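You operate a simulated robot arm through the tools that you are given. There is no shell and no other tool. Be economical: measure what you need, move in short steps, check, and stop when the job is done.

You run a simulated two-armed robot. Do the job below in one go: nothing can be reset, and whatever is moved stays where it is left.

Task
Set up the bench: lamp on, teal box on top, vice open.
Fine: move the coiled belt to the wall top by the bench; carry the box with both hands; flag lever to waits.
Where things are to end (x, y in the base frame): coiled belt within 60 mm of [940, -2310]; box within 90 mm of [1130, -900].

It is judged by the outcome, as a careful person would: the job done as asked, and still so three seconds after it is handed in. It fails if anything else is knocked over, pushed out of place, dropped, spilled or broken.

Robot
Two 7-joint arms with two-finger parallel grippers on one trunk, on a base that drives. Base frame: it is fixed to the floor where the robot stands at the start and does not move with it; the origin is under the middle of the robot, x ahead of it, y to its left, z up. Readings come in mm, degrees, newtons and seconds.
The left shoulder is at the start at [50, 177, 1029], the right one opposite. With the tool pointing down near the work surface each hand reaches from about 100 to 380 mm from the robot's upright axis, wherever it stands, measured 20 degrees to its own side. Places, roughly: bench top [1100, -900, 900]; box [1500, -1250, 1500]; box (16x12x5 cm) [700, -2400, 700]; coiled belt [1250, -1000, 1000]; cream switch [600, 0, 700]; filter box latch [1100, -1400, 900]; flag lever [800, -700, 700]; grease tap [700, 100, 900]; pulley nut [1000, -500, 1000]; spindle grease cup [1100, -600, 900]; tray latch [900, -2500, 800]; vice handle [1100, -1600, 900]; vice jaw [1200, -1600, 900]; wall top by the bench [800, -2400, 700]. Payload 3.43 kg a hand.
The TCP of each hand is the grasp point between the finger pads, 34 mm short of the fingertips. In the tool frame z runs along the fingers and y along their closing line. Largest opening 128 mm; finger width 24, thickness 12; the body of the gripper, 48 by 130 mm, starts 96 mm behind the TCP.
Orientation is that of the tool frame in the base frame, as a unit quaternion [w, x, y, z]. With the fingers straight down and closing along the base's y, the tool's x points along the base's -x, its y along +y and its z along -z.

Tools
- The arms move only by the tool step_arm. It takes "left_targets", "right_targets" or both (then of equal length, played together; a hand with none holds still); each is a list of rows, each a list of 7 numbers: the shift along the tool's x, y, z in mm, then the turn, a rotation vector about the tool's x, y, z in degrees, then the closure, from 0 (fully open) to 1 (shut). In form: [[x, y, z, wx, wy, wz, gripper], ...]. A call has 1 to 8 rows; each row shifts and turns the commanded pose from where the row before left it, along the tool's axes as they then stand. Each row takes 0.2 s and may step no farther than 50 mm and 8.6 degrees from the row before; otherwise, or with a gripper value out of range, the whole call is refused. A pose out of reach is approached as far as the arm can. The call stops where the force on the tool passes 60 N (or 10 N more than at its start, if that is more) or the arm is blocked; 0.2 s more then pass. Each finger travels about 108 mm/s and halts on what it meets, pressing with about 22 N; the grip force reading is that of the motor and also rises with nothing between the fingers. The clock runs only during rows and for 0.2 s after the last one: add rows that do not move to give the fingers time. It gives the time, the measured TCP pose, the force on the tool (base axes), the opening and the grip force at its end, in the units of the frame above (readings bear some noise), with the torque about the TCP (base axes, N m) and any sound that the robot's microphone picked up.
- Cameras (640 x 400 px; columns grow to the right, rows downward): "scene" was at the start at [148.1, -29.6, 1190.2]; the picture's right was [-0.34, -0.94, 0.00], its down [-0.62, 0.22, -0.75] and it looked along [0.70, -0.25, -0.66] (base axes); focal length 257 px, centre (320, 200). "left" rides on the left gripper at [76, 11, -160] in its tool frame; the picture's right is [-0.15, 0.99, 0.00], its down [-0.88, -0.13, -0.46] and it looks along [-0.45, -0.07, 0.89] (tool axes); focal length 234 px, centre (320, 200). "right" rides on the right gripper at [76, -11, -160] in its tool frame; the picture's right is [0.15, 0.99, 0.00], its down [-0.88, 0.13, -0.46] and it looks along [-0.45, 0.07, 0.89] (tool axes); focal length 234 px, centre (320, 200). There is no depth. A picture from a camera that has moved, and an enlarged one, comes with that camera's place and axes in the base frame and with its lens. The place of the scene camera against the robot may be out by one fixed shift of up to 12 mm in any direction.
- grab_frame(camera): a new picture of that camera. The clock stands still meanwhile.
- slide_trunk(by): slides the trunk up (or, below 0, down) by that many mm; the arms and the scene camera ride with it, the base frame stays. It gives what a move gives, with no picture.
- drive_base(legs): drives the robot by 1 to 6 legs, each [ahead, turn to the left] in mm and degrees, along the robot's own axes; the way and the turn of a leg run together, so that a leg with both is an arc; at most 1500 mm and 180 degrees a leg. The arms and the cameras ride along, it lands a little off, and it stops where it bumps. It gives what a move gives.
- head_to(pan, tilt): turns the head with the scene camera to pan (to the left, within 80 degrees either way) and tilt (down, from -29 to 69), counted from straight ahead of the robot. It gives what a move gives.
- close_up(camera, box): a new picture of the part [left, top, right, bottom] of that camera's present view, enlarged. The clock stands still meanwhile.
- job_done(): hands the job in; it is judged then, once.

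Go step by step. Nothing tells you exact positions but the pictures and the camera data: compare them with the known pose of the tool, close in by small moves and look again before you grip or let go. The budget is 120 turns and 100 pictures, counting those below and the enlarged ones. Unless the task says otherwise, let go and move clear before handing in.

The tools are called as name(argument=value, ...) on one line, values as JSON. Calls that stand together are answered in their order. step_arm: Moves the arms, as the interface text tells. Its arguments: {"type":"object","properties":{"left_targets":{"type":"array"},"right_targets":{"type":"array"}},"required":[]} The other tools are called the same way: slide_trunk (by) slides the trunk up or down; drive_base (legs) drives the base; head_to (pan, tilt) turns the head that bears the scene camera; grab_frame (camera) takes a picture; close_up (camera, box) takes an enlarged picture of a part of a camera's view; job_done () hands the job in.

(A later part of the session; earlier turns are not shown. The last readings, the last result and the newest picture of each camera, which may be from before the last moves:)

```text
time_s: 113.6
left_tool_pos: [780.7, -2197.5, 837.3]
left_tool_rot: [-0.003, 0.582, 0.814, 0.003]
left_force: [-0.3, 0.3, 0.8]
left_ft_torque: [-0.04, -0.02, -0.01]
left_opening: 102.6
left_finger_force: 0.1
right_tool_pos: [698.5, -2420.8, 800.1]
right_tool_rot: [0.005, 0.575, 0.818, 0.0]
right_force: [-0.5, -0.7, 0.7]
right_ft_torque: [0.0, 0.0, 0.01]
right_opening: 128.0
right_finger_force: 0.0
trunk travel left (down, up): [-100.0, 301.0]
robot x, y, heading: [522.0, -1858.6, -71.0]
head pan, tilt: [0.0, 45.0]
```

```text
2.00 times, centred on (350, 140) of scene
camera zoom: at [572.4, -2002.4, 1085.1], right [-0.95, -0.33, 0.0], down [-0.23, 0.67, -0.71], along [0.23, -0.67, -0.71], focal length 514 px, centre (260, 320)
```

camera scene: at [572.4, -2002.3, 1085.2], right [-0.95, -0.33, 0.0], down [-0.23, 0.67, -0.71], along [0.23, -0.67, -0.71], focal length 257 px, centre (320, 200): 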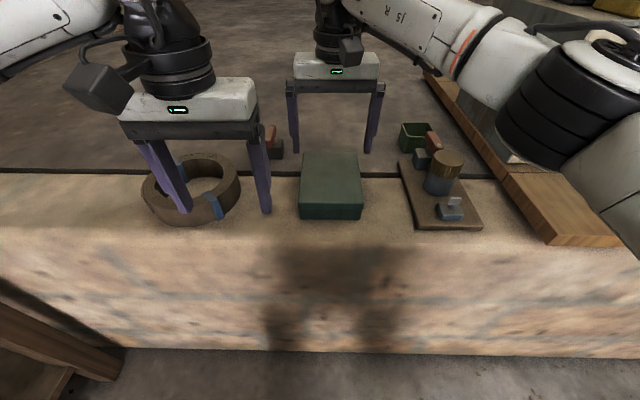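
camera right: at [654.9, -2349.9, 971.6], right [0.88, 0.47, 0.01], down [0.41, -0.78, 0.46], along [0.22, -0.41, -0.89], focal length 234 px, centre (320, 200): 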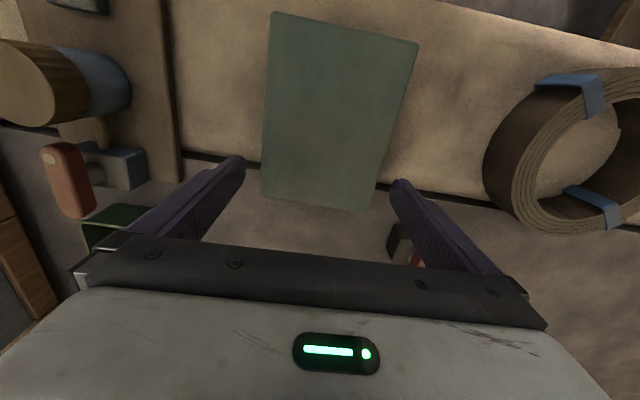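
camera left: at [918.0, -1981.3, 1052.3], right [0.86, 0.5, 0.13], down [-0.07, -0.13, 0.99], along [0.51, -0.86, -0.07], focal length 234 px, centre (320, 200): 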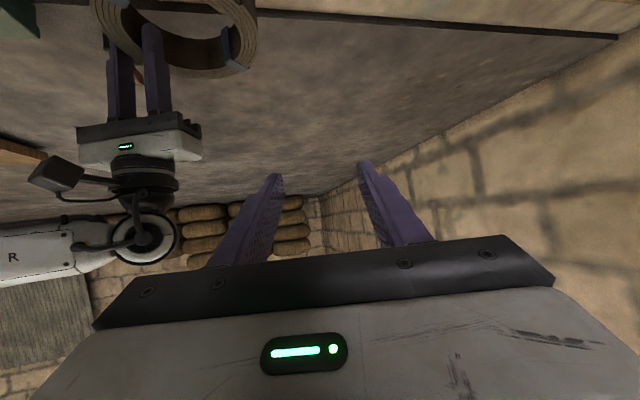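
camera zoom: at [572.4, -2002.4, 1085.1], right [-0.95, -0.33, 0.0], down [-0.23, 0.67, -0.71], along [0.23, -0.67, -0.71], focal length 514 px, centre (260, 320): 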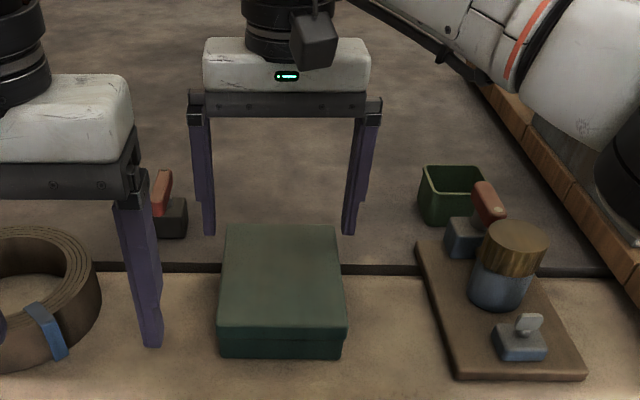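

step_arm(right_targets=[[0, -2, 8, 0, 0, 0, 0], [0, 0, 10, 0, 0, 0, 0], [0, 0, 10, 0, 0, 0, 0], [0, 0, 10, 0, 0, 0, 0], [0, 0, 10, 0, 0, 0, 0], [0, 0, 0, 0, 0, 0, 0]])

close_up(camera="scene", box=[270, 40, 430, 240])

```text
time_s: 115.0
left_tool_pos: [781.7, -2197.0, 835.9]
left_tool_rot: [-0.002, 0.582, 0.813, 0.002]
left_force: [0.2, 0.0, 0.0]
left_ft_torque: [-0.01, -0.02, 0.0]
left_opening: 102.5
left_finger_force: 0.1
right_tool_pos: [697.4, -2422.0, 752.0]
right_tool_rot: [0.006, 0.576, 0.817, 0.0]
right_force: [-0.3, -0.5, 0.1]
right_ft_torque: [0.02, -0.01, -0.06]
right_opening: 128.4
right_finger_force: 0.0
trunk travel left (down, up): [-100.0, 301.0]
robot x, y, heading: [523.7, -1860.8, -71.1]
head pan, tilt: [0.0, 45.0]
```

```text
2.00 times, centred on (350, 140) of scene
camera zoom: at [572.4, -2002.4, 1085.1], right [-0.95, -0.33, 0.0], down [-0.23, 0.67, -0.71], along [0.23, -0.67, -0.71], focal length 514 px, centre (260, 320)
```

zoom: 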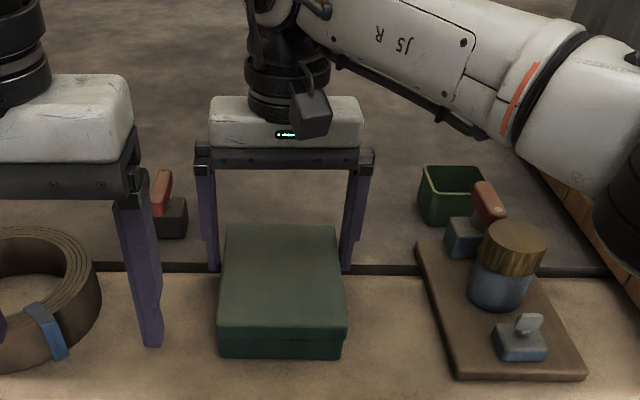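

Right fingers straddle the far half without touching. Now I pitch the left hand 34° and bring it behind the near half.

step_arm(left_targets=[[0, 0, 0, 0, -8.6, 0, 0], [0, 0, 0, 0, -8.6, 0, 0], [0, 0, 0, 0, -8.6, 0, 0], [0, 0, 0, 0, -8.6, 0, 0], [-9.7, -38.1, 3.9, 0, 0, 0, 0], [-9.7, -38.1, 3.9, 0, 0, 0, 0], [-9.7, -38.1, 3.9, 0, 0, 0, 0], [-9.7, -38.1, 3.9, 0, 0, 0, 0]])

grab_frame(camera="left")

grab_frame(camera="scene")

```text
time_s: 116.8
left_tool_pos: [648.6, -2282.4, 845.6]
left_tool_rot: [0.239, 0.557, 0.777, -0.17]
left_force: [-0.2, 0.0, 0.1]
left_ft_torque: [0.05, 0.02, 0.0]
left_opening: 127.7
left_finger_force: 0.0
right_tool_pos: [696.2, -2422.5, 753.3]
right_tool_rot: [0.006, 0.575, 0.818, 0.0]
right_force: [0.0, -0.1, 0.6]
right_ft_torque: [0.0, 0.01, 0.01]
right_opening: 127.9
right_finger_force: 0.0
trunk travel left (down, up): [-100.0, 301.0]
robot x, y, heading: [524.4, -1861.0, -71.1]
head pan, tilt: [0.0, 45.0]
```

```text
42 pictures are left
camera left: at [609.0, -2134.8, 934.9], right [0.98, 0.2, 0.08], down [0.03, -0.49, 0.87], along [0.22, -0.85, -0.48], focal length 234 px, centre (320, 200)
```

left: 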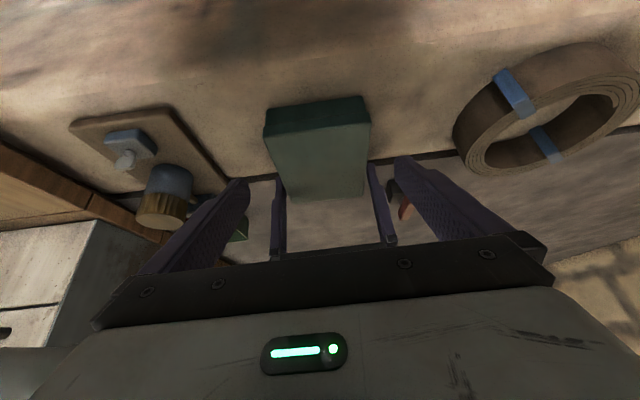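

```text
41 pictures are left
camera scene: at [572.4, -2002.3, 1085.1], right [-0.95, -0.33, 0.0], down [-0.23, 0.67, -0.71], along [0.23, -0.67, -0.71], focal length 257 px, centre (320, 200)
```

scene: 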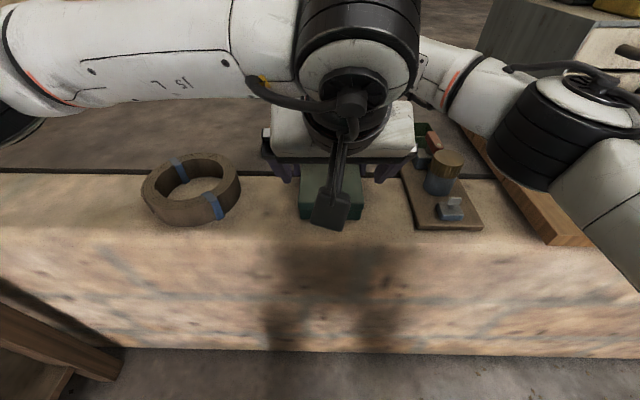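

step_arm(left_targets=[[0, 0, 28, 0, 0, 0, 0], [0, 0, 27, 0, 0, 0, 0], [0, 0, 0, 0, 0, 0, 0]])

close_up(camera="left", box=[200, 80, 440, 230])

```text
time_s: 117.6
left_tool_pos: [660.7, -2312.6, 799.7]
left_tool_rot: [0.238, 0.556, 0.778, -0.169]
left_force: [0.1, -0.6, -0.9]
left_ft_torque: [0.02, -0.01, 0.01]
left_opening: 127.9
left_finger_force: 0.1
right_tool_pos: [695.6, -2421.5, 752.7]
right_tool_rot: [0.005, 0.575, 0.818, 0.0]
right_force: [-0.7, -0.8, 0.2]
right_ft_torque: [-0.02, -0.02, 0.03]
right_opening: 128.2
right_finger_force: 0.1
trunk travel left (down, up): [-100.0, 301.0]
robot x, y, heading: [523.0, -1857.3, -71.1]
head pan, tilt: [0.0, 45.0]
```

```text
2.67 times, centred on (320, 155) of left
camera zoom: at [620.3, -2165.7, 889.7], right [0.98, 0.2, 0.08], down [0.03, -0.49, 0.87], along [0.22, -0.85, -0.49], focal length 624 px, centre (320, 320)
```

zoom: 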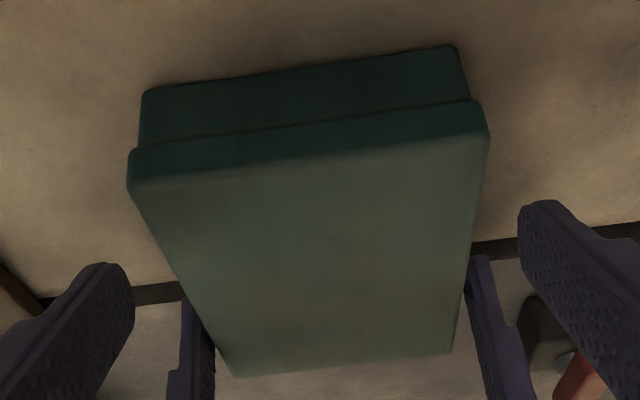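

step_arm(left_targets=[[0, -3.5, 0, 0, 0, 0, 0], [0, 0, 15, 0, 0, 0, 0], [0, 0, 0, 0, 0, 0, 0]])

close_up(camera="left", box=[200, 80, 440, 230])

```text
time_s: 118.4
left_tool_pos: [660.3, -2322.1, 787.2]
left_tool_rot: [0.238, 0.558, 0.776, -0.17]
left_force: [-0.5, -0.3, -0.4]
left_ft_torque: [0.0, 0.02, 0.01]
left_opening: 128.1
left_finger_force: 0.0
right_tool_pos: [697.1, -2422.0, 752.5]
right_tool_rot: [0.006, 0.575, 0.818, 0.001]
right_force: [0.7, 0.6, 0.1]
right_ft_torque: [0.01, -0.02, -0.04]
right_opening: 128.0
right_finger_force: 0.1
trunk travel left (down, up): [-100.0, 301.0]
robot x, y, heading: [523.2, -1859.0, -70.9]
head pan, tilt: [0.0, 45.0]
```

```text
2.67 times, centred on (320, 155) of left
camera zoom: at [619.7, -2175.0, 876.7], right [0.98, 0.2, 0.08], down [0.03, -0.49, 0.87], along [0.22, -0.85, -0.49], focal length 624 px, centre (320, 320)
```

zoom: 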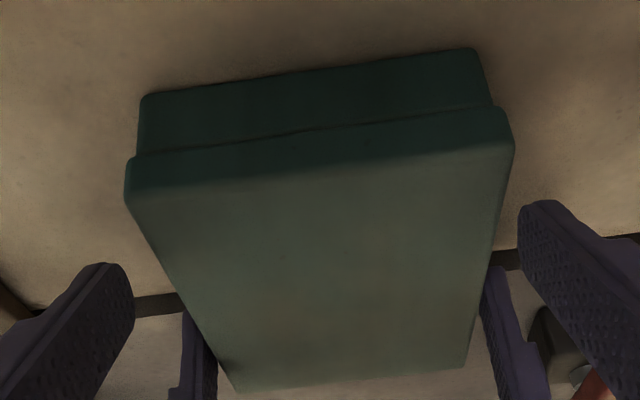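

Aligned symmetrically; I advance the left hand the remaining 38 mm along its fingers.

step_arm(left_targets=[[0, 0, 10, 0, 0, 0, 0], [0, 0, 10, 0, 0, 0, 0], [0, 0, 10, 0, 0, 0, 0], [0, 0, 8, 0, 0, 0, 0], [0, 0, 0, 0, 0, 0, 0]])

close_up(camera="left", box=[200, 80, 440, 230])

```text
time_s: 119.6
left_tool_pos: [666.3, -2341.9, 755.7]
left_tool_rot: [0.238, 0.557, 0.778, -0.169]
left_force: [1.2, 0.0, -0.8]
left_ft_torque: [0.02, -0.01, -0.01]
left_opening: 127.7
left_finger_force: 0.0
right_tool_pos: [696.7, -2421.8, 752.2]
right_tool_rot: [0.005, 0.575, 0.818, 0.0]
right_force: [-0.6, 0.2, 0.0]
right_ft_torque: [0.02, 0.02, -0.01]
right_opening: 128.0
right_finger_force: 0.1
trunk travel left (down, up): [-100.0, 301.0]
robot x, y, heading: [523.3, -1859.8, -70.8]
head pan, tilt: [0.0, 45.0]
```

```text
2.67 times, centred on (320, 155) of left
camera zoom: at [626.6, -2195.3, 845.4], right [0.98, 0.2, 0.08], down [0.03, -0.49, 0.87], along [0.22, -0.85, -0.49], focal length 624 px, centre (320, 320)
```

zoom: 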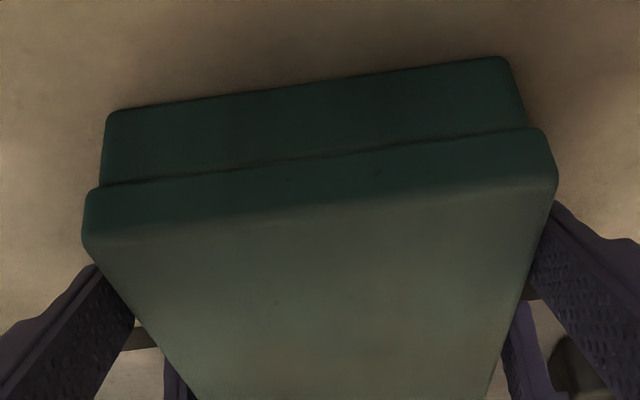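

Both hands straddle the box with no contact force. I close both together.

step_arm(left_targets=[[0, 0, 0, 0, 0, 0, 0.1], [0, 0, 0, 0, 0, 0, 0.3], [0, 0, 0, 0, 0, 0, 1], [0, 0, 0, 0, 0, 0, 1], [0, 0, 0, 0, 0, 0, 1]], right_targets=[[0, 0, 0, 0, 0, 0, 0.1], [0, 0, 0, 0, 0, 0, 0.3], [0, 0, 0, 0, 0, 0, 1], [0, 0, 0, 0, 0, 0, 1], [0, 0, 0, 0, 0, 0, 1]])

slide_trunk(by=40)

grab_frame(camera="scene")

```text
time_s: 120.8
left_tool_pos: [666.4, -2342.0, 753.9]
left_tool_rot: [0.24, 0.556, 0.778, -0.168]
left_force: [8.7, 6.5, -0.6]
left_ft_torque: [0.21, -0.76, 0.86]
left_opening: 119.7
left_finger_force: 21.9
right_tool_pos: [695.9, -2423.1, 752.9]
right_tool_rot: [0.005, 0.577, 0.817, -0.001]
right_force: [-7.9, -6.4, -0.6]
right_ft_torque: [-0.46, 0.87, -0.12]
right_opening: 120.1
right_finger_force: 21.8
trunk travel left (down, up): [-100.0, 301.0]
robot x, y, heading: [519.9, -1859.6, -70.8]
head pan, tilt: [0.0, 45.0]
```

```text
time_s: 121.7
left_tool_pos: [667.5, -2342.3, 795.7]
left_tool_rot: [0.239, 0.556, 0.778, -0.168]
left_force: [11.2, 8.5, -3.3]
left_ft_torque: [0.13, -0.31, 0.93]
left_opening: 119.9
left_finger_force: 21.9
right_tool_pos: [695.9, -2424.0, 793.0]
right_tool_rot: [0.005, 0.576, 0.817, -0.001]
right_force: [-11.6, -8.0, -2.2]
right_ft_torque: [0.0, 0.29, 0.22]
right_opening: 119.8
right_finger_force: 22.4
trunk travel left (down, up): [-140.0, 261.0]
robot x, y, heading: [525.6, -1859.9, -71.2]
head pan, tilt: [0.0, 45.0]
```

```text
37 pictures are left
camera scene: at [572.6, -2002.8, 1125.0], right [-0.95, -0.33, 0.0], down [-0.23, 0.67, -0.71], along [0.23, -0.67, -0.71], focal length 257 px, centre (320, 200)
```

scene: 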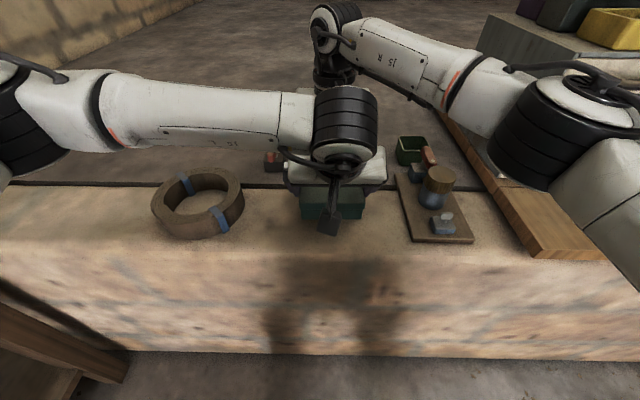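

Both hands hold it; it's light. I relieve the small sideways strain, raise the trunk, and back away from the wall.

step_arm(left_targets=[[0, 1, 0, 0, 0, 0, 1], [0, 0, 0, 0, 0, 0, 1]], right_targets=[[0, -1, 0, 0, 0, 0, 1], [0, 0, 0, 0, 0, 0, 1]])

slide_trunk(by=205)

drive_base(legs=[[-300, 0]])

```text
time_s: 122.3
left_tool_pos: [667.8, -2342.0, 795.7]
left_tool_rot: [0.238, 0.557, 0.777, -0.169]
left_force: [5.8, 7.8, -2.3]
left_ft_torque: [0.27, -0.74, 1.5]
left_opening: 119.7
left_finger_force: 21.7
right_tool_pos: [695.5, -2422.7, 792.9]
right_tool_rot: [0.006, 0.576, 0.817, 0.0]
right_force: [-5.2, -8.0, -0.8]
right_ft_torque: [-0.29, 0.76, -0.85]
right_opening: 119.6
right_finger_force: 21.8
trunk travel left (down, up): [-140.0, 261.0]
robot x, y, heading: [523.5, -1857.2, -71.0]
head pan, tilt: [0.0, 45.0]
```

```text
time_s: 124.5
left_tool_pos: [667.1, -2341.8, 1000.2]
left_tool_rot: [0.239, 0.557, 0.777, -0.17]
left_force: [4.7, 10.1, -0.2]
left_ft_torque: [0.13, -0.14, 0.82]
left_opening: 120.1
left_finger_force: 21.9
right_tool_pos: [696.0, -2423.1, 997.2]
right_tool_rot: [0.005, 0.576, 0.817, 0.0]
right_force: [-2.9, -9.9, -5.2]
right_ft_torque: [-0.27, 0.03, -0.27]
right_opening: 119.7
right_finger_force: 22.1
trunk travel left (down, up): [-345.0, 56.0]
robot x, y, heading: [523.6, -1855.7, -71.0]
head pan, tilt: [0.0, 45.0]
```

```text
time_s: 126.5
left_tool_pos: [567.8, -2059.0, 1000.8]
left_tool_rot: [0.238, 0.558, 0.776, -0.17]
left_force: [1.8, 10.6, 1.1]
left_ft_torque: [0.16, -0.38, 0.61]
left_opening: 119.9
left_finger_force: 22.0
right_tool_pos: [595.4, -2138.4, 998.4]
right_tool_rot: [0.005, 0.577, 0.817, 0.0]
right_force: [-2.7, -9.8, -5.4]
right_ft_torque: [-0.44, 0.28, -0.18]
right_opening: 119.8
right_finger_force: 22.1
trunk travel left (down, up): [-345.0, 56.0]
robot x, y, heading: [425.1, -1574.3, -71.3]
head pan, tilt: [0.0, 45.0]
```

drive_base(legs=[[0, 9.7], [-464, 0], [0, 78.8]])

head_to(pan=0, tilt=40)

grab_frame(camera="scene")

```text
time_s: 133.4
left_tool_pos: [692.4, -1033.7, 1000.2]
left_tool_rot: [0.289, -0.142, 0.946, 0.044]
left_force: [1.7, -0.2, -1.9]
left_ft_torque: [0.26, 0.13, 0.56]
left_opening: 119.7
left_finger_force: 21.7
right_tool_pos: [773.2, -1007.7, 996.9]
right_tool_rot: [0.004, -0.156, 0.988, 0.004]
right_force: [-0.8, 0.3, -1.2]
right_ft_torque: [-0.31, -0.08, -0.6]
right_opening: 119.8
right_finger_force: 21.9
trunk travel left (down, up): [-345.0, 56.0]
robot x, y, heading: [204.3, -1163.6, 17.6]
head pan, tilt: [0.0, 45.0]
```

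```text
time_s: 134.0
left_tool_pos: [691.3, -1032.9, 1000.1]
left_tool_rot: [0.289, -0.143, 0.946, 0.045]
left_force: [-0.7, 0.1, -0.6]
left_ft_torque: [-0.05, 0.01, 0.14]
left_opening: 119.8
left_finger_force: 21.6
right_tool_pos: [773.7, -1007.7, 996.4]
right_tool_rot: [0.004, -0.157, 0.988, 0.003]
right_force: [-0.4, -0.6, -2.8]
right_ft_torque: [0.04, -0.04, -0.15]
right_opening: 119.7
right_finger_force: 21.8
trunk travel left (down, up): [-345.0, 56.0]
robot x, y, heading: [202.3, -1160.3, 17.5]
head pan, tilt: [0.0, 40.0]
```

```text
36 pictures are left
camera scene: at [351.5, -1117.2, 1337.3], right [0.3, -0.95, 0.0], down [-0.61, -0.19, -0.77], along [0.73, 0.23, -0.64], focal length 257 px, centre (320, 200)
```

scene: 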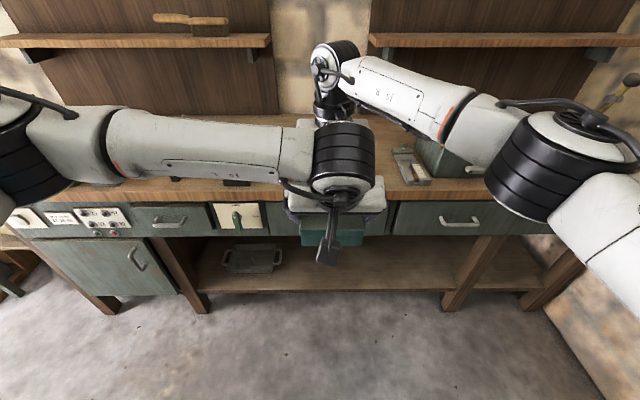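

drive_base(legs=[[370, 0]])

grab_frame(camera="scene")

grab_frame(camera="left")

```text
time_s: 136.4
left_tool_pos: [1046.5, -920.7, 999.1]
left_tool_rot: [0.289, -0.144, 0.945, 0.046]
left_force: [0.4, -1.4, -1.8]
left_ft_torque: [0.39, 0.08, 0.51]
left_opening: 119.8
left_finger_force: 21.9
right_tool_pos: [1126.8, -894.5, 997.7]
right_tool_rot: [0.004, -0.159, 0.987, 0.003]
right_force: [-1.1, 1.7, -3.1]
right_ft_torque: [-0.37, -0.08, -0.58]
right_opening: 120.0
right_finger_force: 21.5
trunk travel left (down, up): [-345.0, 56.0]
robot x, y, heading: [560.8, -1052.8, 17.5]
head pan, tilt: [0.0, 40.0]
```

```text
35 pictures are left
camera scene: at [705.7, -1004.9, 1337.2], right [0.3, -0.95, 0.0], down [-0.61, -0.19, -0.77], along [0.73, 0.23, -0.64], focal length 257 px, centre (320, 200)
```

scene: 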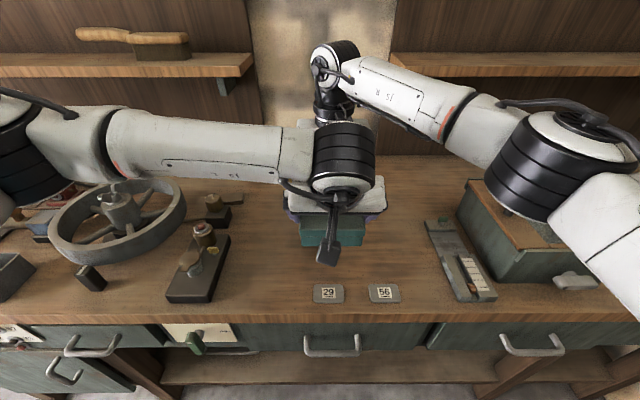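

```text
34 pictures are left
camera left: at [896.4, -954.8, 1089.8], right [-0.18, 0.98, 0.08], down [0.49, 0.02, 0.87], along [0.85, 0.2, -0.49], focal length 234 px, centre (320, 200)
```

left: 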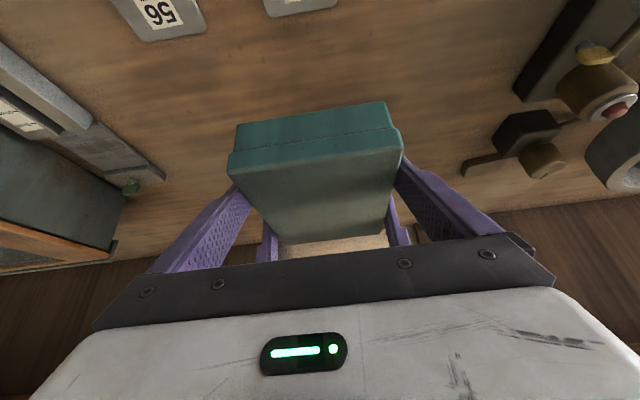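

The box hangs over a clear area at about [1087, -907]; I lower with the trunk to just above the bench.

drive_base(legs=[[18, 0]])

slide_trunk(by=-66)

grab_frame(camera="left")

```text
time_s: 137.2
left_tool_pos: [1064.0, -915.0, 1001.0]
left_tool_rot: [0.288, -0.144, 0.946, 0.046]
left_force: [0.0, -0.9, -1.5]
left_ft_torque: [0.0, 0.05, 0.2]
left_opening: 119.6
left_finger_force: 22.3
right_tool_pos: [1144.4, -888.3, 997.8]
right_tool_rot: [0.005, -0.158, 0.987, 0.003]
right_force: [-0.5, 0.5, -2.8]
right_ft_torque: [-0.03, -0.05, -0.22]
right_opening: 119.9
right_finger_force: 21.9
trunk travel left (down, up): [-345.0, 56.0]
robot x, y, heading: [572.8, -1050.3, 17.6]
head pan, tilt: [0.0, 40.0]
```

```text
time_s: 138.2
left_tool_pos: [1062.8, -914.5, 934.6]
left_tool_rot: [0.29, -0.144, 0.945, 0.046]
left_force: [0.9, -0.1, -0.7]
left_ft_torque: [0.12, 0.07, 0.22]
left_opening: 119.6
left_finger_force: 21.9
right_tool_pos: [1146.1, -887.7, 931.1]
right_tool_rot: [0.004, -0.158, 0.987, 0.004]
right_force: [-0.6, 0.5, -3.2]
right_ft_torque: [-0.07, -0.16, -0.27]
right_opening: 119.6
right_finger_force: 22.2
trunk travel left (down, up): [-279.0, 122.0]
robot x, y, heading: [573.9, -1047.6, 17.4]
head pan, tilt: [0.0, 40.0]
```

```text
33 pictures are left
camera left: at [913.0, -949.6, 1024.1], right [-0.18, 0.98, 0.08], down [0.49, 0.02, 0.87], along [0.85, 0.2, -0.49], focal length 234 px, centre (320, 200)
```

left: 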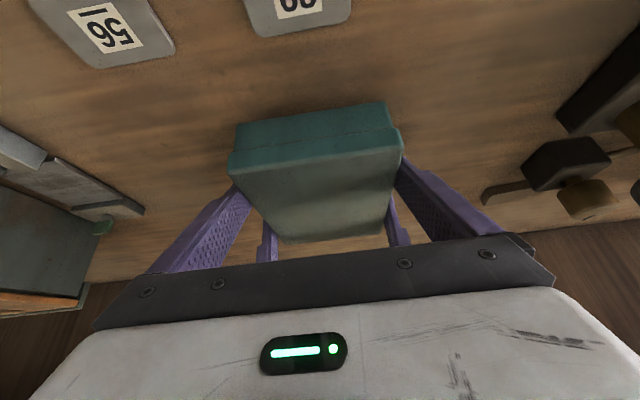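

slide_trunk(by=-8)

slide_trunk(by=-4)

```text
time_s: 138.8
left_tool_pos: [1061.5, -914.0, 924.8]
left_tool_rot: [0.289, -0.145, 0.945, 0.046]
left_force: [0.4, -2.2, -0.1]
left_ft_torque: [0.27, 0.06, 0.36]
left_opening: 119.7
left_finger_force: 21.4
right_tool_pos: [1144.4, -887.6, 923.6]
right_tool_rot: [0.004, -0.158, 0.987, 0.003]
right_force: [-0.8, 1.1, -3.3]
right_ft_torque: [-0.22, -0.15, -0.48]
right_opening: 119.5
right_finger_force: 22.3
trunk travel left (down, up): [-271.0, 130.0]
robot x, y, heading: [576.5, -1042.7, 17.7]
head pan, tilt: [0.0, 40.0]
```

```text
time_s: 139.3
left_tool_pos: [1063.0, -914.7, 922.0]
left_tool_rot: [0.289, -0.144, 0.945, 0.046]
left_force: [1.4, -1.4, -2.5]
left_ft_torque: [0.41, 0.12, 0.46]
left_opening: 119.9
left_finger_force: 22.0
right_tool_pos: [1144.7, -888.6, 919.4]
right_tool_rot: [0.004, -0.157, 0.988, 0.003]
right_force: [-1.6, 1.5, -2.8]
right_ft_torque: [-0.37, -0.17, -0.55]
right_opening: 119.9
right_finger_force: 22.0
trunk travel left (down, up): [-267.0, 134.0]
robot x, y, heading: [573.7, -1047.3, 17.5]
head pan, tilt: [0.0, 40.0]
```

slide_trunk(by=-4)

slide_trunk(by=-3)

```text
time_s: 139.9
left_tool_pos: [1062.4, -914.7, 919.4]
left_tool_rot: [0.289, -0.144, 0.945, 0.046]
left_force: [1.3, -2.0, -1.4]
left_ft_torque: [0.37, 0.09, 0.49]
left_opening: 119.6
left_finger_force: 21.4
right_tool_pos: [1144.8, -887.6, 915.4]
right_tool_rot: [0.004, -0.159, 0.987, 0.004]
right_force: [-1.1, 2.5, -2.1]
right_ft_torque: [-0.36, -0.12, -0.61]
right_opening: 119.5
right_finger_force: 22.2
trunk travel left (down, up): [-263.0, 138.0]
robot x, y, heading: [578.3, -1046.1, 17.6]
head pan, tilt: [0.0, 40.0]
```

```text
time_s: 140.4
left_tool_pos: [1063.0, -915.4, 915.5]
left_tool_rot: [0.29, -0.145, 0.945, 0.045]
left_force: [0.9, -1.4, 2.9]
left_ft_torque: [0.28, 0.32, 0.53]
left_opening: 119.7
left_finger_force: 22.3
right_tool_pos: [1143.6, -889.3, 913.6]
right_tool_rot: [0.005, -0.158, 0.987, 0.003]
right_force: [0.3, 1.1, 1.0]
right_ft_torque: [-0.83, 0.0, -0.59]
right_opening: 119.7
right_finger_force: 21.8
trunk travel left (down, up): [-260.0, 141.0]
robot x, y, heading: [574.8, -1043.3, 17.6]
head pan, tilt: [0.0, 40.0]
```

The bench now carries the box. I open both hands fully and withdraw each straight along its fingers.

step_arm(left_targets=[[0, 0, 0, 0, 0, 0, 0], [0, 0, 0, 0, 0, 0, 0], [0, 0, 0, 0, 0, 0, 0]], right_targets=[[0, 0, 0, 0, 0, 0, 0], [0, 0, 0, 0, 0, 0, 0], [0, 0, 0, 0, 0, 0, 0]])

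grab_frame(camera="left")

```text
time_s: 141.2
left_tool_pos: [1062.4, -913.8, 916.0]
left_tool_rot: [0.289, -0.144, 0.945, 0.046]
left_force: [0.3, -0.6, -0.6]
left_ft_torque: [-0.01, -0.01, -0.01]
left_opening: 128.3
left_finger_force: 0.1
right_tool_pos: [1144.1, -887.9, 912.3]
right_tool_rot: [0.004, -0.157, 0.988, 0.003]
right_force: [0.7, -0.8, -0.7]
right_ft_torque: [0.03, 0.02, 0.03]
right_opening: 128.0
right_finger_force: 0.0
trunk travel left (down, up): [-260.0, 141.0]
robot x, y, heading: [573.1, -1047.4, 17.7]
head pan, tilt: [0.0, 40.0]
```

```text
32 pictures are left
camera left: at [912.9, -949.6, 1005.0], right [-0.18, 0.98, 0.08], down [0.49, 0.02, 0.87], along [0.85, 0.2, -0.49], focal length 234 px, centre (320, 200)
```

left: 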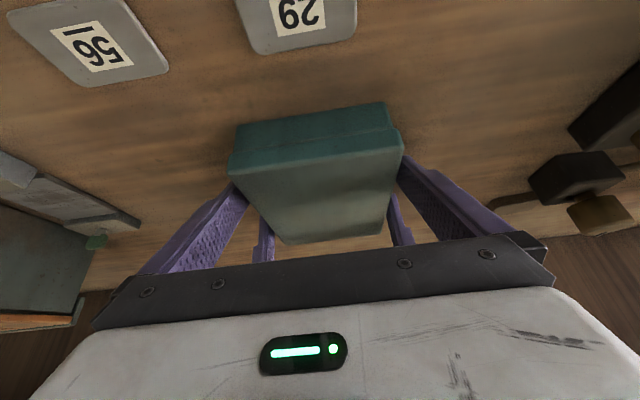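

step_arm(left_targets=[[0, 0, -20, 0, 0, 0, 0], [0, 0, -40, 0, 0, 0, 0], [0, 0, -40, 0, 0, 0, 0], [0, 0, -40, 0, 0, 0, 0], [0, 0, 0, 0, 0, 0, 0], [0, 0, 0, 0, 0, 0, 0], [0, 0, 0, 0, 0, 0, 0]], right_targets=[[0, 0, 0, 0, 0, 0, 0], [0, 0, 0, 0, 0, 0, 0], [0, 0, -20, 0, 0, 0, 0], [0, 0, -40, 0, 0, 0, 0], [0, 0, -45, 0, 0, 0, 0], [0, 0, -45, 0, 0, 0, 0], [0, 0, 0, 0, 0, 0, 0]])

grab_frame(camera="right")

grab_frame(camera="scene")

```text
time_s: 142.8
left_tool_pos: [987.5, -934.7, 1030.4]
left_tool_rot: [0.289, -0.145, 0.945, 0.046]
left_force: [-0.4, -0.3, 0.8]
left_ft_torque: [-0.02, -0.02, 0.01]
left_opening: 128.0
left_finger_force: 0.1
right_tool_pos: [1140.7, -894.4, 1060.9]
right_tool_rot: [0.004, -0.159, 0.987, 0.004]
right_force: [-0.7, 0.5, 0.8]
right_ft_torque: [-0.03, -0.02, -0.01]
right_opening: 128.2
right_finger_force: 0.0
right hand out of reach, approached as far as the arm can: row 6
trunk travel left (down, up): [-260.0, 141.0]
robot x, y, heading: [576.1, -1044.6, 17.4]
head pan, tilt: [0.0, 40.0]
```

```text
31 pictures are left
camera right: at [1072.1, -928.3, 1222.6], right [-0.45, 0.89, 0.0], down [0.79, 0.4, 0.46], along [0.41, 0.21, -0.89], focal length 234 px, centre (320, 200)
```

right: 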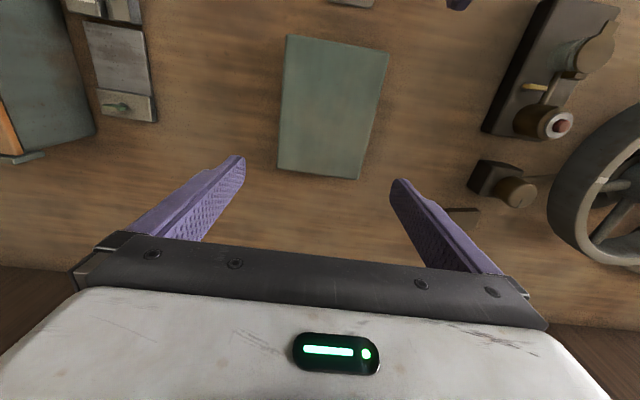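

```text
30 pictures are left
camera scene: at [722.2, -999.6, 1252.3], right [0.3, -0.95, 0.0], down [-0.61, -0.19, -0.77], along [0.73, 0.23, -0.64], focal length 257 px, centre (320, 200)
```

scene: 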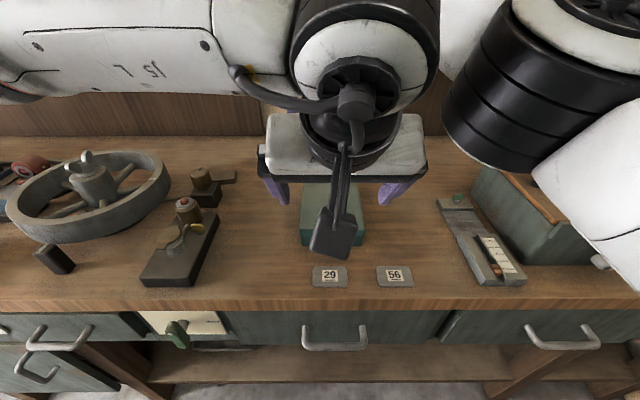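

The teal box rests at about [1100, -903]. Now to the vice at the bench's right end: back off, retract, and shift right.

drive_base(legs=[[-250, 0]])

step_arm(right_targets=[[40, -20, 0, 0, 0, 0, 0.5], [40, -40, 0, 0, 0, 0, 0.5], [40, -40, 0, 0, 0, 0, 0.5], [30, -40, 0, 0, 0, 0, 0.5]], left_targets=[[0, 40, 0, 0, 0, 0, 0.5], [0, 40, 0, 0, 0, 0, 0.5], [0, 40, 0, 0, 0, 0, 0.5], [0, 0, 0, 0, 0, 0, 0.5]])

drive_base(legs=[[0, -90], [560, 0], [0, 90]])

head_to(pan=-5, tilt=35)

grab_frame(camera="scene")

```text
time_s: 144.6
left_tool_pos: [749.6, -1011.1, 1031.5]
left_tool_rot: [0.289, -0.144, 0.945, 0.045]
left_force: [-0.1, 0.7, -0.5]
left_ft_torque: [0.02, -0.02, -0.01]
left_opening: 127.9
left_finger_force: 0.1
right_tool_pos: [904.3, -970.1, 1062.0]
right_tool_rot: [0.005, -0.158, 0.987, 0.003]
right_force: [0.4, -0.3, -0.6]
right_ft_torque: [-0.02, -0.03, -0.01]
right_opening: 127.9
right_finger_force: 0.1
trunk travel left (down, up): [-260.0, 141.0]
robot x, y, heading: [339.1, -1123.2, 17.7]
head pan, tilt: [0.0, 40.0]
```

```text
refused: row 2 steps farther than a row can; nothing moved
```

```text
time_s: 155.5
left_tool_pos: [925.8, -1551.2, 1031.0]
left_tool_rot: [0.288, -0.145, 0.945, 0.045]
left_force: [0.3, -0.5, 0.8]
left_ft_torque: [0.03, -0.02, -0.01]
left_opening: 127.9
left_finger_force: 0.1
right_tool_pos: [1081.2, -1509.6, 1061.7]
right_tool_rot: [0.003, -0.158, 0.987, 0.004]
right_force: [0.1, -0.3, -0.3]
right_ft_torque: [0.0, -0.01, 0.02]
right_opening: 127.8
right_finger_force: 0.0
trunk travel left (down, up): [-260.0, 141.0]
robot x, y, heading: [516.8, -1661.7, 17.5]
head pan, tilt: [0.0, 40.0]
```

```text
time_s: 156.1
left_tool_pos: [926.0, -1551.5, 1031.0]
left_tool_rot: [0.289, -0.145, 0.945, 0.046]
left_force: [0.1, -0.2, 0.4]
left_ft_torque: [-0.01, -0.02, 0.01]
left_opening: 127.7
left_finger_force: 0.0
right_tool_pos: [1081.0, -1510.1, 1062.4]
right_tool_rot: [0.004, -0.159, 0.987, 0.004]
right_force: [-0.1, 0.2, 0.5]
right_ft_torque: [-0.02, 0.03, -0.01]
right_opening: 127.9
right_finger_force: 0.1
trunk travel left (down, up): [-260.0, 141.0]
robot x, y, heading: [520.3, -1662.5, 17.6]
head pan, tilt: [-5.0, 35.0]
```

```text
29 pictures are left
camera scene: at [665.9, -1621.4, 1259.9], right [0.22, -0.98, 0.0], down [-0.56, -0.12, -0.82], along [0.8, 0.18, -0.57], focal length 257 px, centre (320, 200)
```

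scene: 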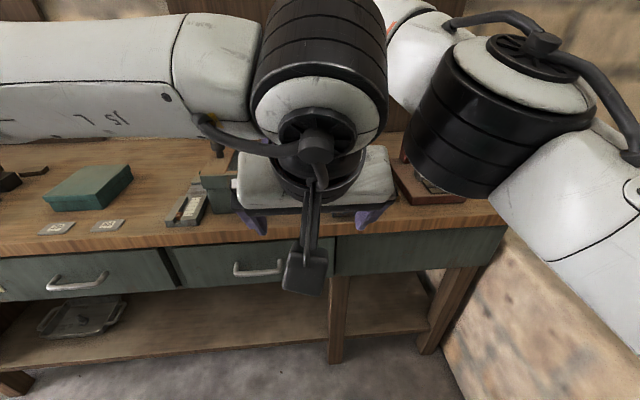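

The arm retraction was refused (step too long), but nothing was touched. I back off and spread the arms to see the vice.

drive_base(legs=[[-150, 0]])

step_arm(right_targets=[[40, 0, 0, 0, 0, 0, 0.5], [40, 0, 0, 0, 0, 0, 0.5], [30, -35, 0, 0, 0, 0, 0.5], [0, -48, 0, 0, 0, 0, 0.5], [0, -48, 0, 0, 0, 0, 0.5], [0, -48, 0, 0, 0, 0, 0.5], [0, -48, 0, 0, 0, 0, 0.5]], left_targets=[[0, 40, 0, 0, 0, 0, 0.5], [0, 45, 0, 0, 0, 0, 0.5], [0, 45, 0, 0, 0, 0, 0.5], [0, 45, 0, 0, 0, 0, 0.5], [0, 45, 0, 0, 0, 0, 0.5], [0, 0, 0, 0, 0, 0, 0.5], [0, 0, 0, 0, 0, 0, 0.5]])

grab_frame(camera="scene")

```text
time_s: 157.5
left_tool_pos: [784.1, -1596.6, 1031.8]
left_tool_rot: [0.289, -0.144, 0.945, 0.045]
left_force: [-0.8, 0.4, 0.6]
left_ft_torque: [0.04, -0.02, 0.01]
left_opening: 128.0
left_finger_force: 0.1
right_tool_pos: [938.2, -1554.4, 1062.4]
right_tool_rot: [0.005, -0.159, 0.987, 0.004]
right_force: [0.1, 0.6, 0.0]
right_ft_torque: [0.01, -0.05, -0.03]
right_opening: 128.0
right_finger_force: 0.2
trunk travel left (down, up): [-260.0, 141.0]
robot x, y, heading: [368.7, -1704.2, 17.7]
head pan, tilt: [-5.0, 35.0]
```

```text
time_s: 159.1
left_tool_pos: [716.7, -1386.3, 1032.1]
left_tool_rot: [0.288, -0.143, 0.946, 0.046]
left_force: [-0.2, -0.6, 0.6]
left_ft_torque: [0.02, 0.02, -0.02]
left_opening: 64.0
left_finger_force: 0.0
right_tool_pos: [904.5, -1805.3, 1060.8]
right_tool_rot: [0.004, -0.158, 0.987, 0.005]
right_force: [0.3, 0.0, 0.1]
right_ft_torque: [0.03, 0.0, 0.03]
right_opening: 64.2
right_finger_force: 0.1
trunk travel left (down, up): [-260.0, 141.0]
robot x, y, heading: [375.7, -1701.0, 17.9]
head pan, tilt: [-5.0, 35.0]
```

```text
28 pictures are left
camera scene: at [523.8, -1666.9, 1260.0], right [0.22, -0.98, 0.0], down [-0.56, -0.12, -0.82], along [0.8, 0.18, -0.57], focal length 257 px, centre (320, 200)
```

scene: 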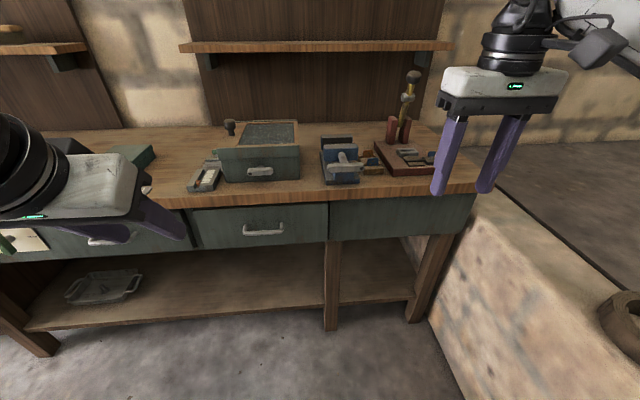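

close_up(camera="scene", box=[300, 120, 396, 200])

close_up(camera="scene", box=[170, 60, 450, 240])

```text
5.00 times, centred on (348, 160) of scene
camera zoom: at [523.8, -1666.9, 1260.0], right [0.22, -0.98, 0.0], down [-0.56, -0.12, -0.82], along [0.8, 0.18, -0.57], focal length 1286 px, centre (180, 400)
```

zoom: 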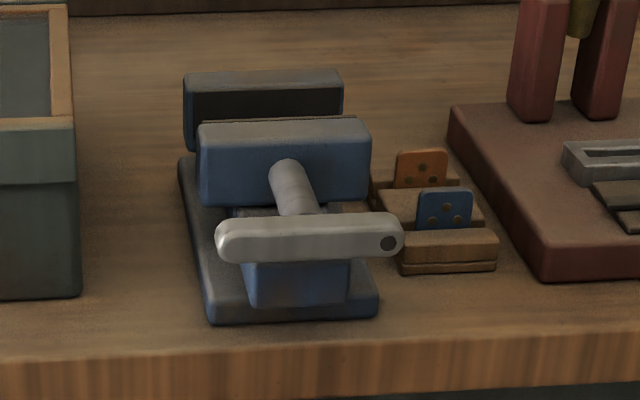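

```text
2.22 times, centred on (310, 150) of scene
camera zoom: at [523.8, -1666.9, 1260.0], right [0.22, -0.98, 0.0], down [-0.56, -0.12, -0.82], along [0.8, 0.18, -0.57], focal length 571 px, centre (342, 311)
```

zoom: 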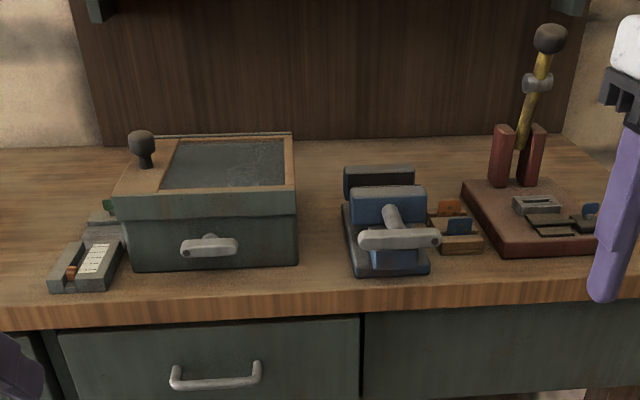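

The vice has a bar handle on a spindle facing me at about [1166, -1598, 924]; opening means turning it counter-clockwise. I pitch the right hand forward with closed fingers and drive in.

step_arm(right_targets=[[0, 0, 0, 0, -8.6, 0, 1], [0, 0, 0, 0, -8.6, 0, 1], [0, 0, 0, 0, -8.6, 0, 1], [0, 0, 0, 0, -8.6, 0, 1], [0, 0, 0, 0, -8.6, 0, 1], [0, 0, 0, 0, -8.6, 0, 1], [0, 0, 0, 0, -8.6, 0, 1], [0, 0, 0, 0, 0, 0, 1]])

drive_base(legs=[[125, 0]])

grab_frame(camera="right")

close_up(camera="scene", box=[290, 80, 450, 200])

```text
time_s: 160.9
left_tool_pos: [717.2, -1385.7, 1033.3]
left_tool_rot: [0.288, -0.145, 0.945, 0.046]
left_force: [0.2, 0.5, -0.8]
left_ft_torque: [-0.03, 0.01, 0.0]
left_opening: 63.7
left_finger_force: 0.0
right_tool_pos: [905.4, -1803.5, 1060.3]
right_tool_rot: [0.5, -0.135, 0.851, 0.084]
right_force: [-0.1, -0.3, 0.3]
right_ft_torque: [0.01, 0.02, -0.02]
right_opening: 0.3
right_finger_force: 22.3
trunk travel left (down, up): [-260.0, 141.0]
robot x, y, heading: [372.2, -1704.5, 17.5]
head pan, tilt: [-5.0, 35.0]
```

```text
time_s: 162.2
left_tool_pos: [836.0, -1348.1, 1032.2]
left_tool_rot: [0.289, -0.144, 0.945, 0.046]
left_force: [-1.0, 0.0, -0.2]
left_ft_torque: [0.02, 0.05, -0.05]
left_opening: 64.1
left_finger_force: 0.0
right_tool_pos: [1023.4, -1767.0, 1058.3]
right_tool_rot: [0.498, -0.135, 0.852, 0.083]
right_force: [0.6, 0.1, -0.2]
right_ft_torque: [-0.01, 0.01, 0.02]
right_opening: 0.1
right_finger_force: 22.1
trunk travel left (down, up): [-260.0, 141.0]
robot x, y, heading: [490.1, -1670.7, 17.7]
head pan, tilt: [-5.0, 35.0]
```

```text
25 pictures are left
camera right: at [859.8, -1830.9, 1072.8], right [-0.38, 0.92, -0.12], down [-0.01, 0.13, 0.99], along [0.93, 0.38, -0.04], focal length 234 px, centre (320, 200)
```

right: 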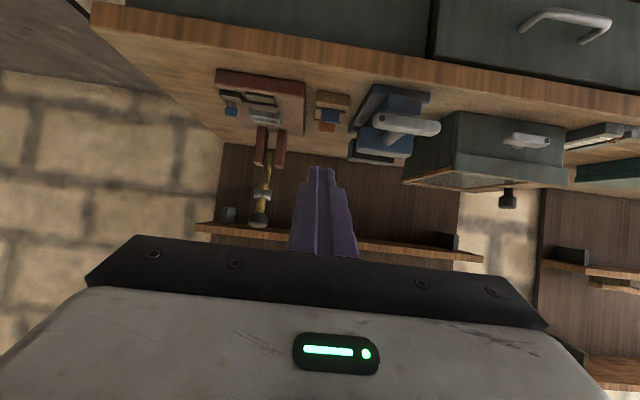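

```text
3.33 times, centred on (370, 140) of scene
camera zoom: at [642.6, -1628.5, 1259.8], right [0.22, -0.98, 0.0], down [-0.56, -0.13, -0.82], along [0.8, 0.18, -0.57], focal length 857 px, centre (153, 400)
```

zoom: 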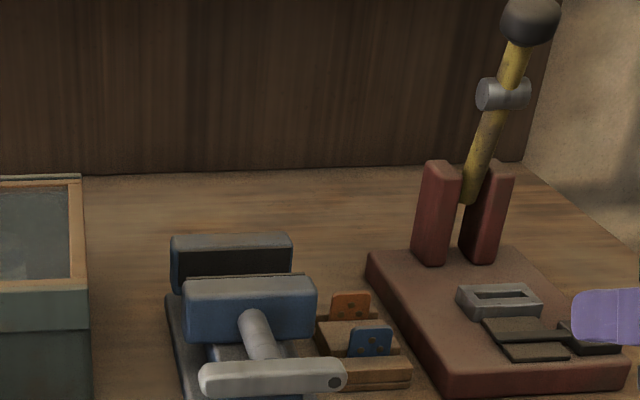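

step_arm(right_targets=[[-10, 37.1, 10, 0, 0, 0, 1], [-10, 37.1, 10, 0, 0, 0, 1], [12, 37.1, 30, 0, 0, 0, 1], [13, 37.1, 33, 0, 0, 0, 1], [0, 0, 34, 0, 0, 0, 1], [0, 0, 0, 0, 0, 0, 1]])

grab_frame(camera="right")

close_up(camera="scene", box=[270, 90, 430, 210])

```text
refused: row 4 steps farther than a row can; nothing moved
```

```text
23 pictures are left
camera right: at [859.8, -1830.9, 1072.8], right [-0.38, 0.92, -0.12], down [-0.01, 0.13, 0.99], along [0.93, 0.38, -0.04], focal length 234 px, centre (320, 200)
```

right: 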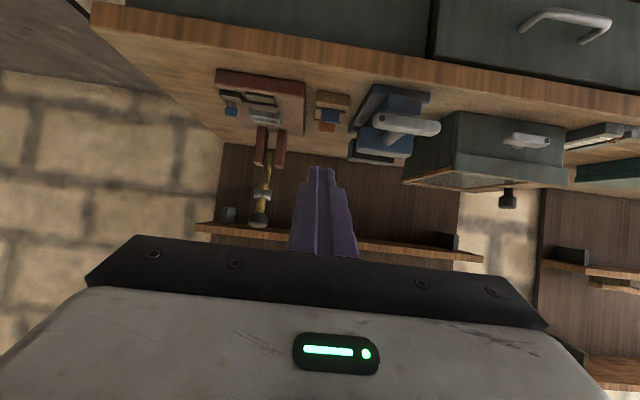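

```text
3.33 times, centred on (350, 150) of scene
camera zoom: at [642.6, -1628.5, 1259.8], right [0.22, -0.98, 0.0], down [-0.56, -0.13, -0.82], along [0.8, 0.18, -0.57], focal length 857 px, centre (220, 367)
```

zoom: 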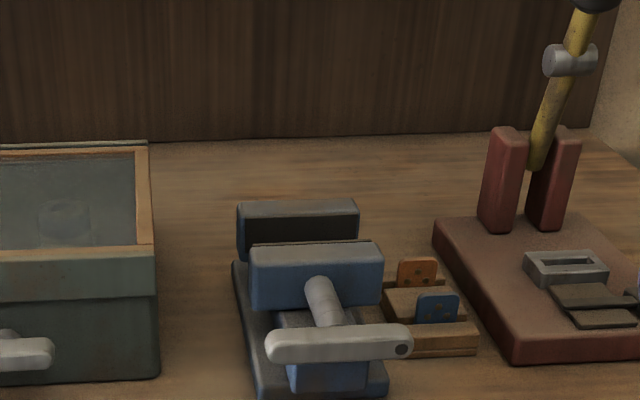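

The step was a touch too long; I repeat it with shorter rows.

step_arm(right_targets=[[-10, 37.1, 10, 0, 0, 0, 1], [-10, 37.1, 10, 0, 0, 0, 1], [8, 37.1, 25, 0, 0, 0, 1], [9, 37.1, 28, 0, 0, 0, 1], [8, 0, 44, 0, 0, 0, 1], [0, 0, 0, 0, 0, 0, 1]])

```text
time_s: 163.6
left_tool_pos: [835.8, -1348.3, 1033.6]
left_tool_rot: [0.289, -0.144, 0.945, 0.045]
left_force: [0.2, 0.0, -0.6]
left_ft_torque: [0.03, 0.02, -0.02]
left_opening: 64.0
left_finger_force: 0.1
right_tool_pos: [1068.9, -1594.5, 998.7]
right_tool_rot: [0.499, -0.136, 0.852, 0.084]
right_force: [-0.3, 0.4, -0.7]
right_ft_torque: [-0.04, -0.03, -0.02]
right_opening: 0.1
right_finger_force: 21.9
trunk travel left (down, up): [-260.0, 141.0]
robot x, y, heading: [488.8, -1668.0, 17.8]
head pan, tilt: [-5.0, 35.0]
```

grab_frame(camera="right")

```text
21 pictures are left
camera right: at [905.4, -1659.0, 1011.9], right [-0.38, 0.92, -0.12], down [-0.01, 0.13, 0.99], along [0.93, 0.38, -0.04], focal length 234 px, centre (320, 200)
```

right: 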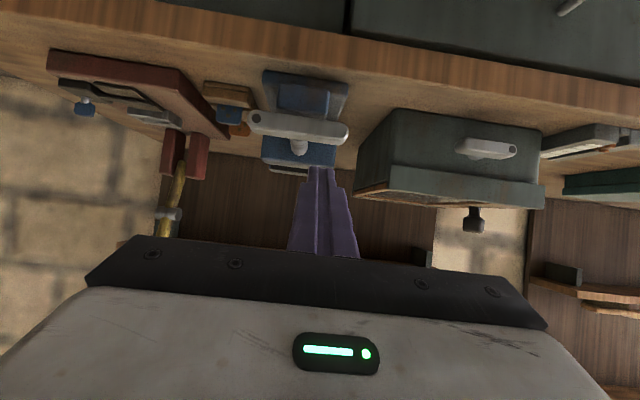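

Handle centre refined: the tip is above-left of it. I move in over the bar's left arm and push it around counter-clockwise.

step_arm(right_targets=[[-2.7, 0, 19, 0, 0, 0, 1], [-2.7, 0, 19, 0, 0, 0, 1], [10.1, 1, 5.7, 0, 0, 0, 1], [9, 6, 5, 0, 0, 0, 1], [10.1, 2, 5.7, 0, 0, 0, 1], [10.1, -2, 5.7, 0, 0, 0, 1], [9, -6, 5, 0, 0, 0, 1], [0, 0, 0, 0, 0, 0, 1]])

grab_frame(camera="right")

```text
time_s: 165.3
left_tool_pos: [835.1, -1346.8, 1033.0]
left_tool_rot: [0.288, -0.145, 0.945, 0.045]
left_force: [-1.1, 0.3, -0.5]
left_ft_torque: [0.01, 0.02, -0.01]
left_opening: 64.1
left_finger_force: 0.0
right_tool_pos: [1103.8, -1581.8, 929.9]
right_tool_rot: [0.499, -0.136, 0.852, 0.083]
right_force: [-4.1, 1.6, 0.6]
right_ft_torque: [0.09, 0.08, 0.02]
right_opening: 0.0
right_finger_force: 22.2
trunk travel left (down, up): [-260.0, 141.0]
robot x, y, heading: [490.6, -1663.7, 17.5]
head pan, tilt: [-5.0, 35.0]
```

```text
20 pictures are left
camera right: at [940.2, -1645.7, 942.8], right [-0.38, 0.92, -0.12], down [-0.01, 0.13, 0.99], along [0.93, 0.38, -0.04], focal length 234 px, centre (320, 200)
```

right: 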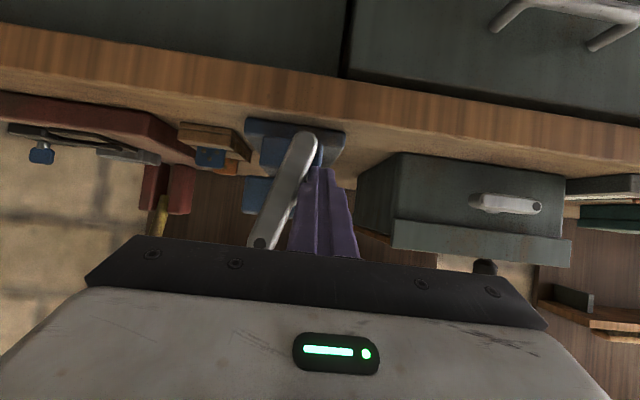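

It turns freely. I continue the orbit beneath and up the right side, a few mm shallower.

step_arm(right_targets=[[2.9, 0, -5.2, 0, 0, 0, 1], [6.5, -9, 3.7, 0, 0, 0, 1], [3.6, -11.1, 2, 0, 0, 0, 1], [0, -11.8, 0, 0, 0, 0, 1], [-3.6, -11.1, -2, 0, 0, 0, 1], [0, 0, 0, 0, 0, 0, 1]])

grab_frame(camera="right")

```text
time_s: 166.4
left_tool_pos: [835.4, -1347.9, 1032.5]
left_tool_rot: [0.288, -0.145, 0.945, 0.046]
left_force: [0.4, -1.3, 0.9]
left_ft_torque: [0.03, 0.03, 0.0]
left_opening: 64.1
left_finger_force: 0.0
right_tool_pos: [1098.4, -1589.6, 924.0]
right_tool_rot: [0.5, -0.157, 0.844, 0.111]
right_force: [-1.8, 15.4, 3.6]
right_ft_torque: [-0.19, -0.01, 0.05]
right_opening: 0.0
right_finger_force: 21.8
trunk travel left (down, up): [-260.0, 141.0]
robot x, y, heading: [487.6, -1668.6, 17.8]
head pan, tilt: [-5.0, 35.0]
stopped in row 5 (right hand): the force on the tool passed its limit at 65 N (the readings are from after the stop); the commanded pose is now the measured one
```

```text
19 pictures are left
camera right: at [938.6, -1665.7, 935.5], right [-0.44, 0.89, -0.1], down [-0.02, 0.1, 0.99], along [0.9, 0.44, -0.02], focal length 234 px, centre (320, 200)
```

right: 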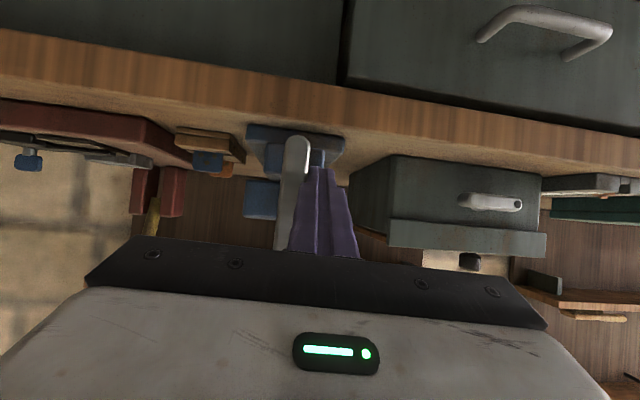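

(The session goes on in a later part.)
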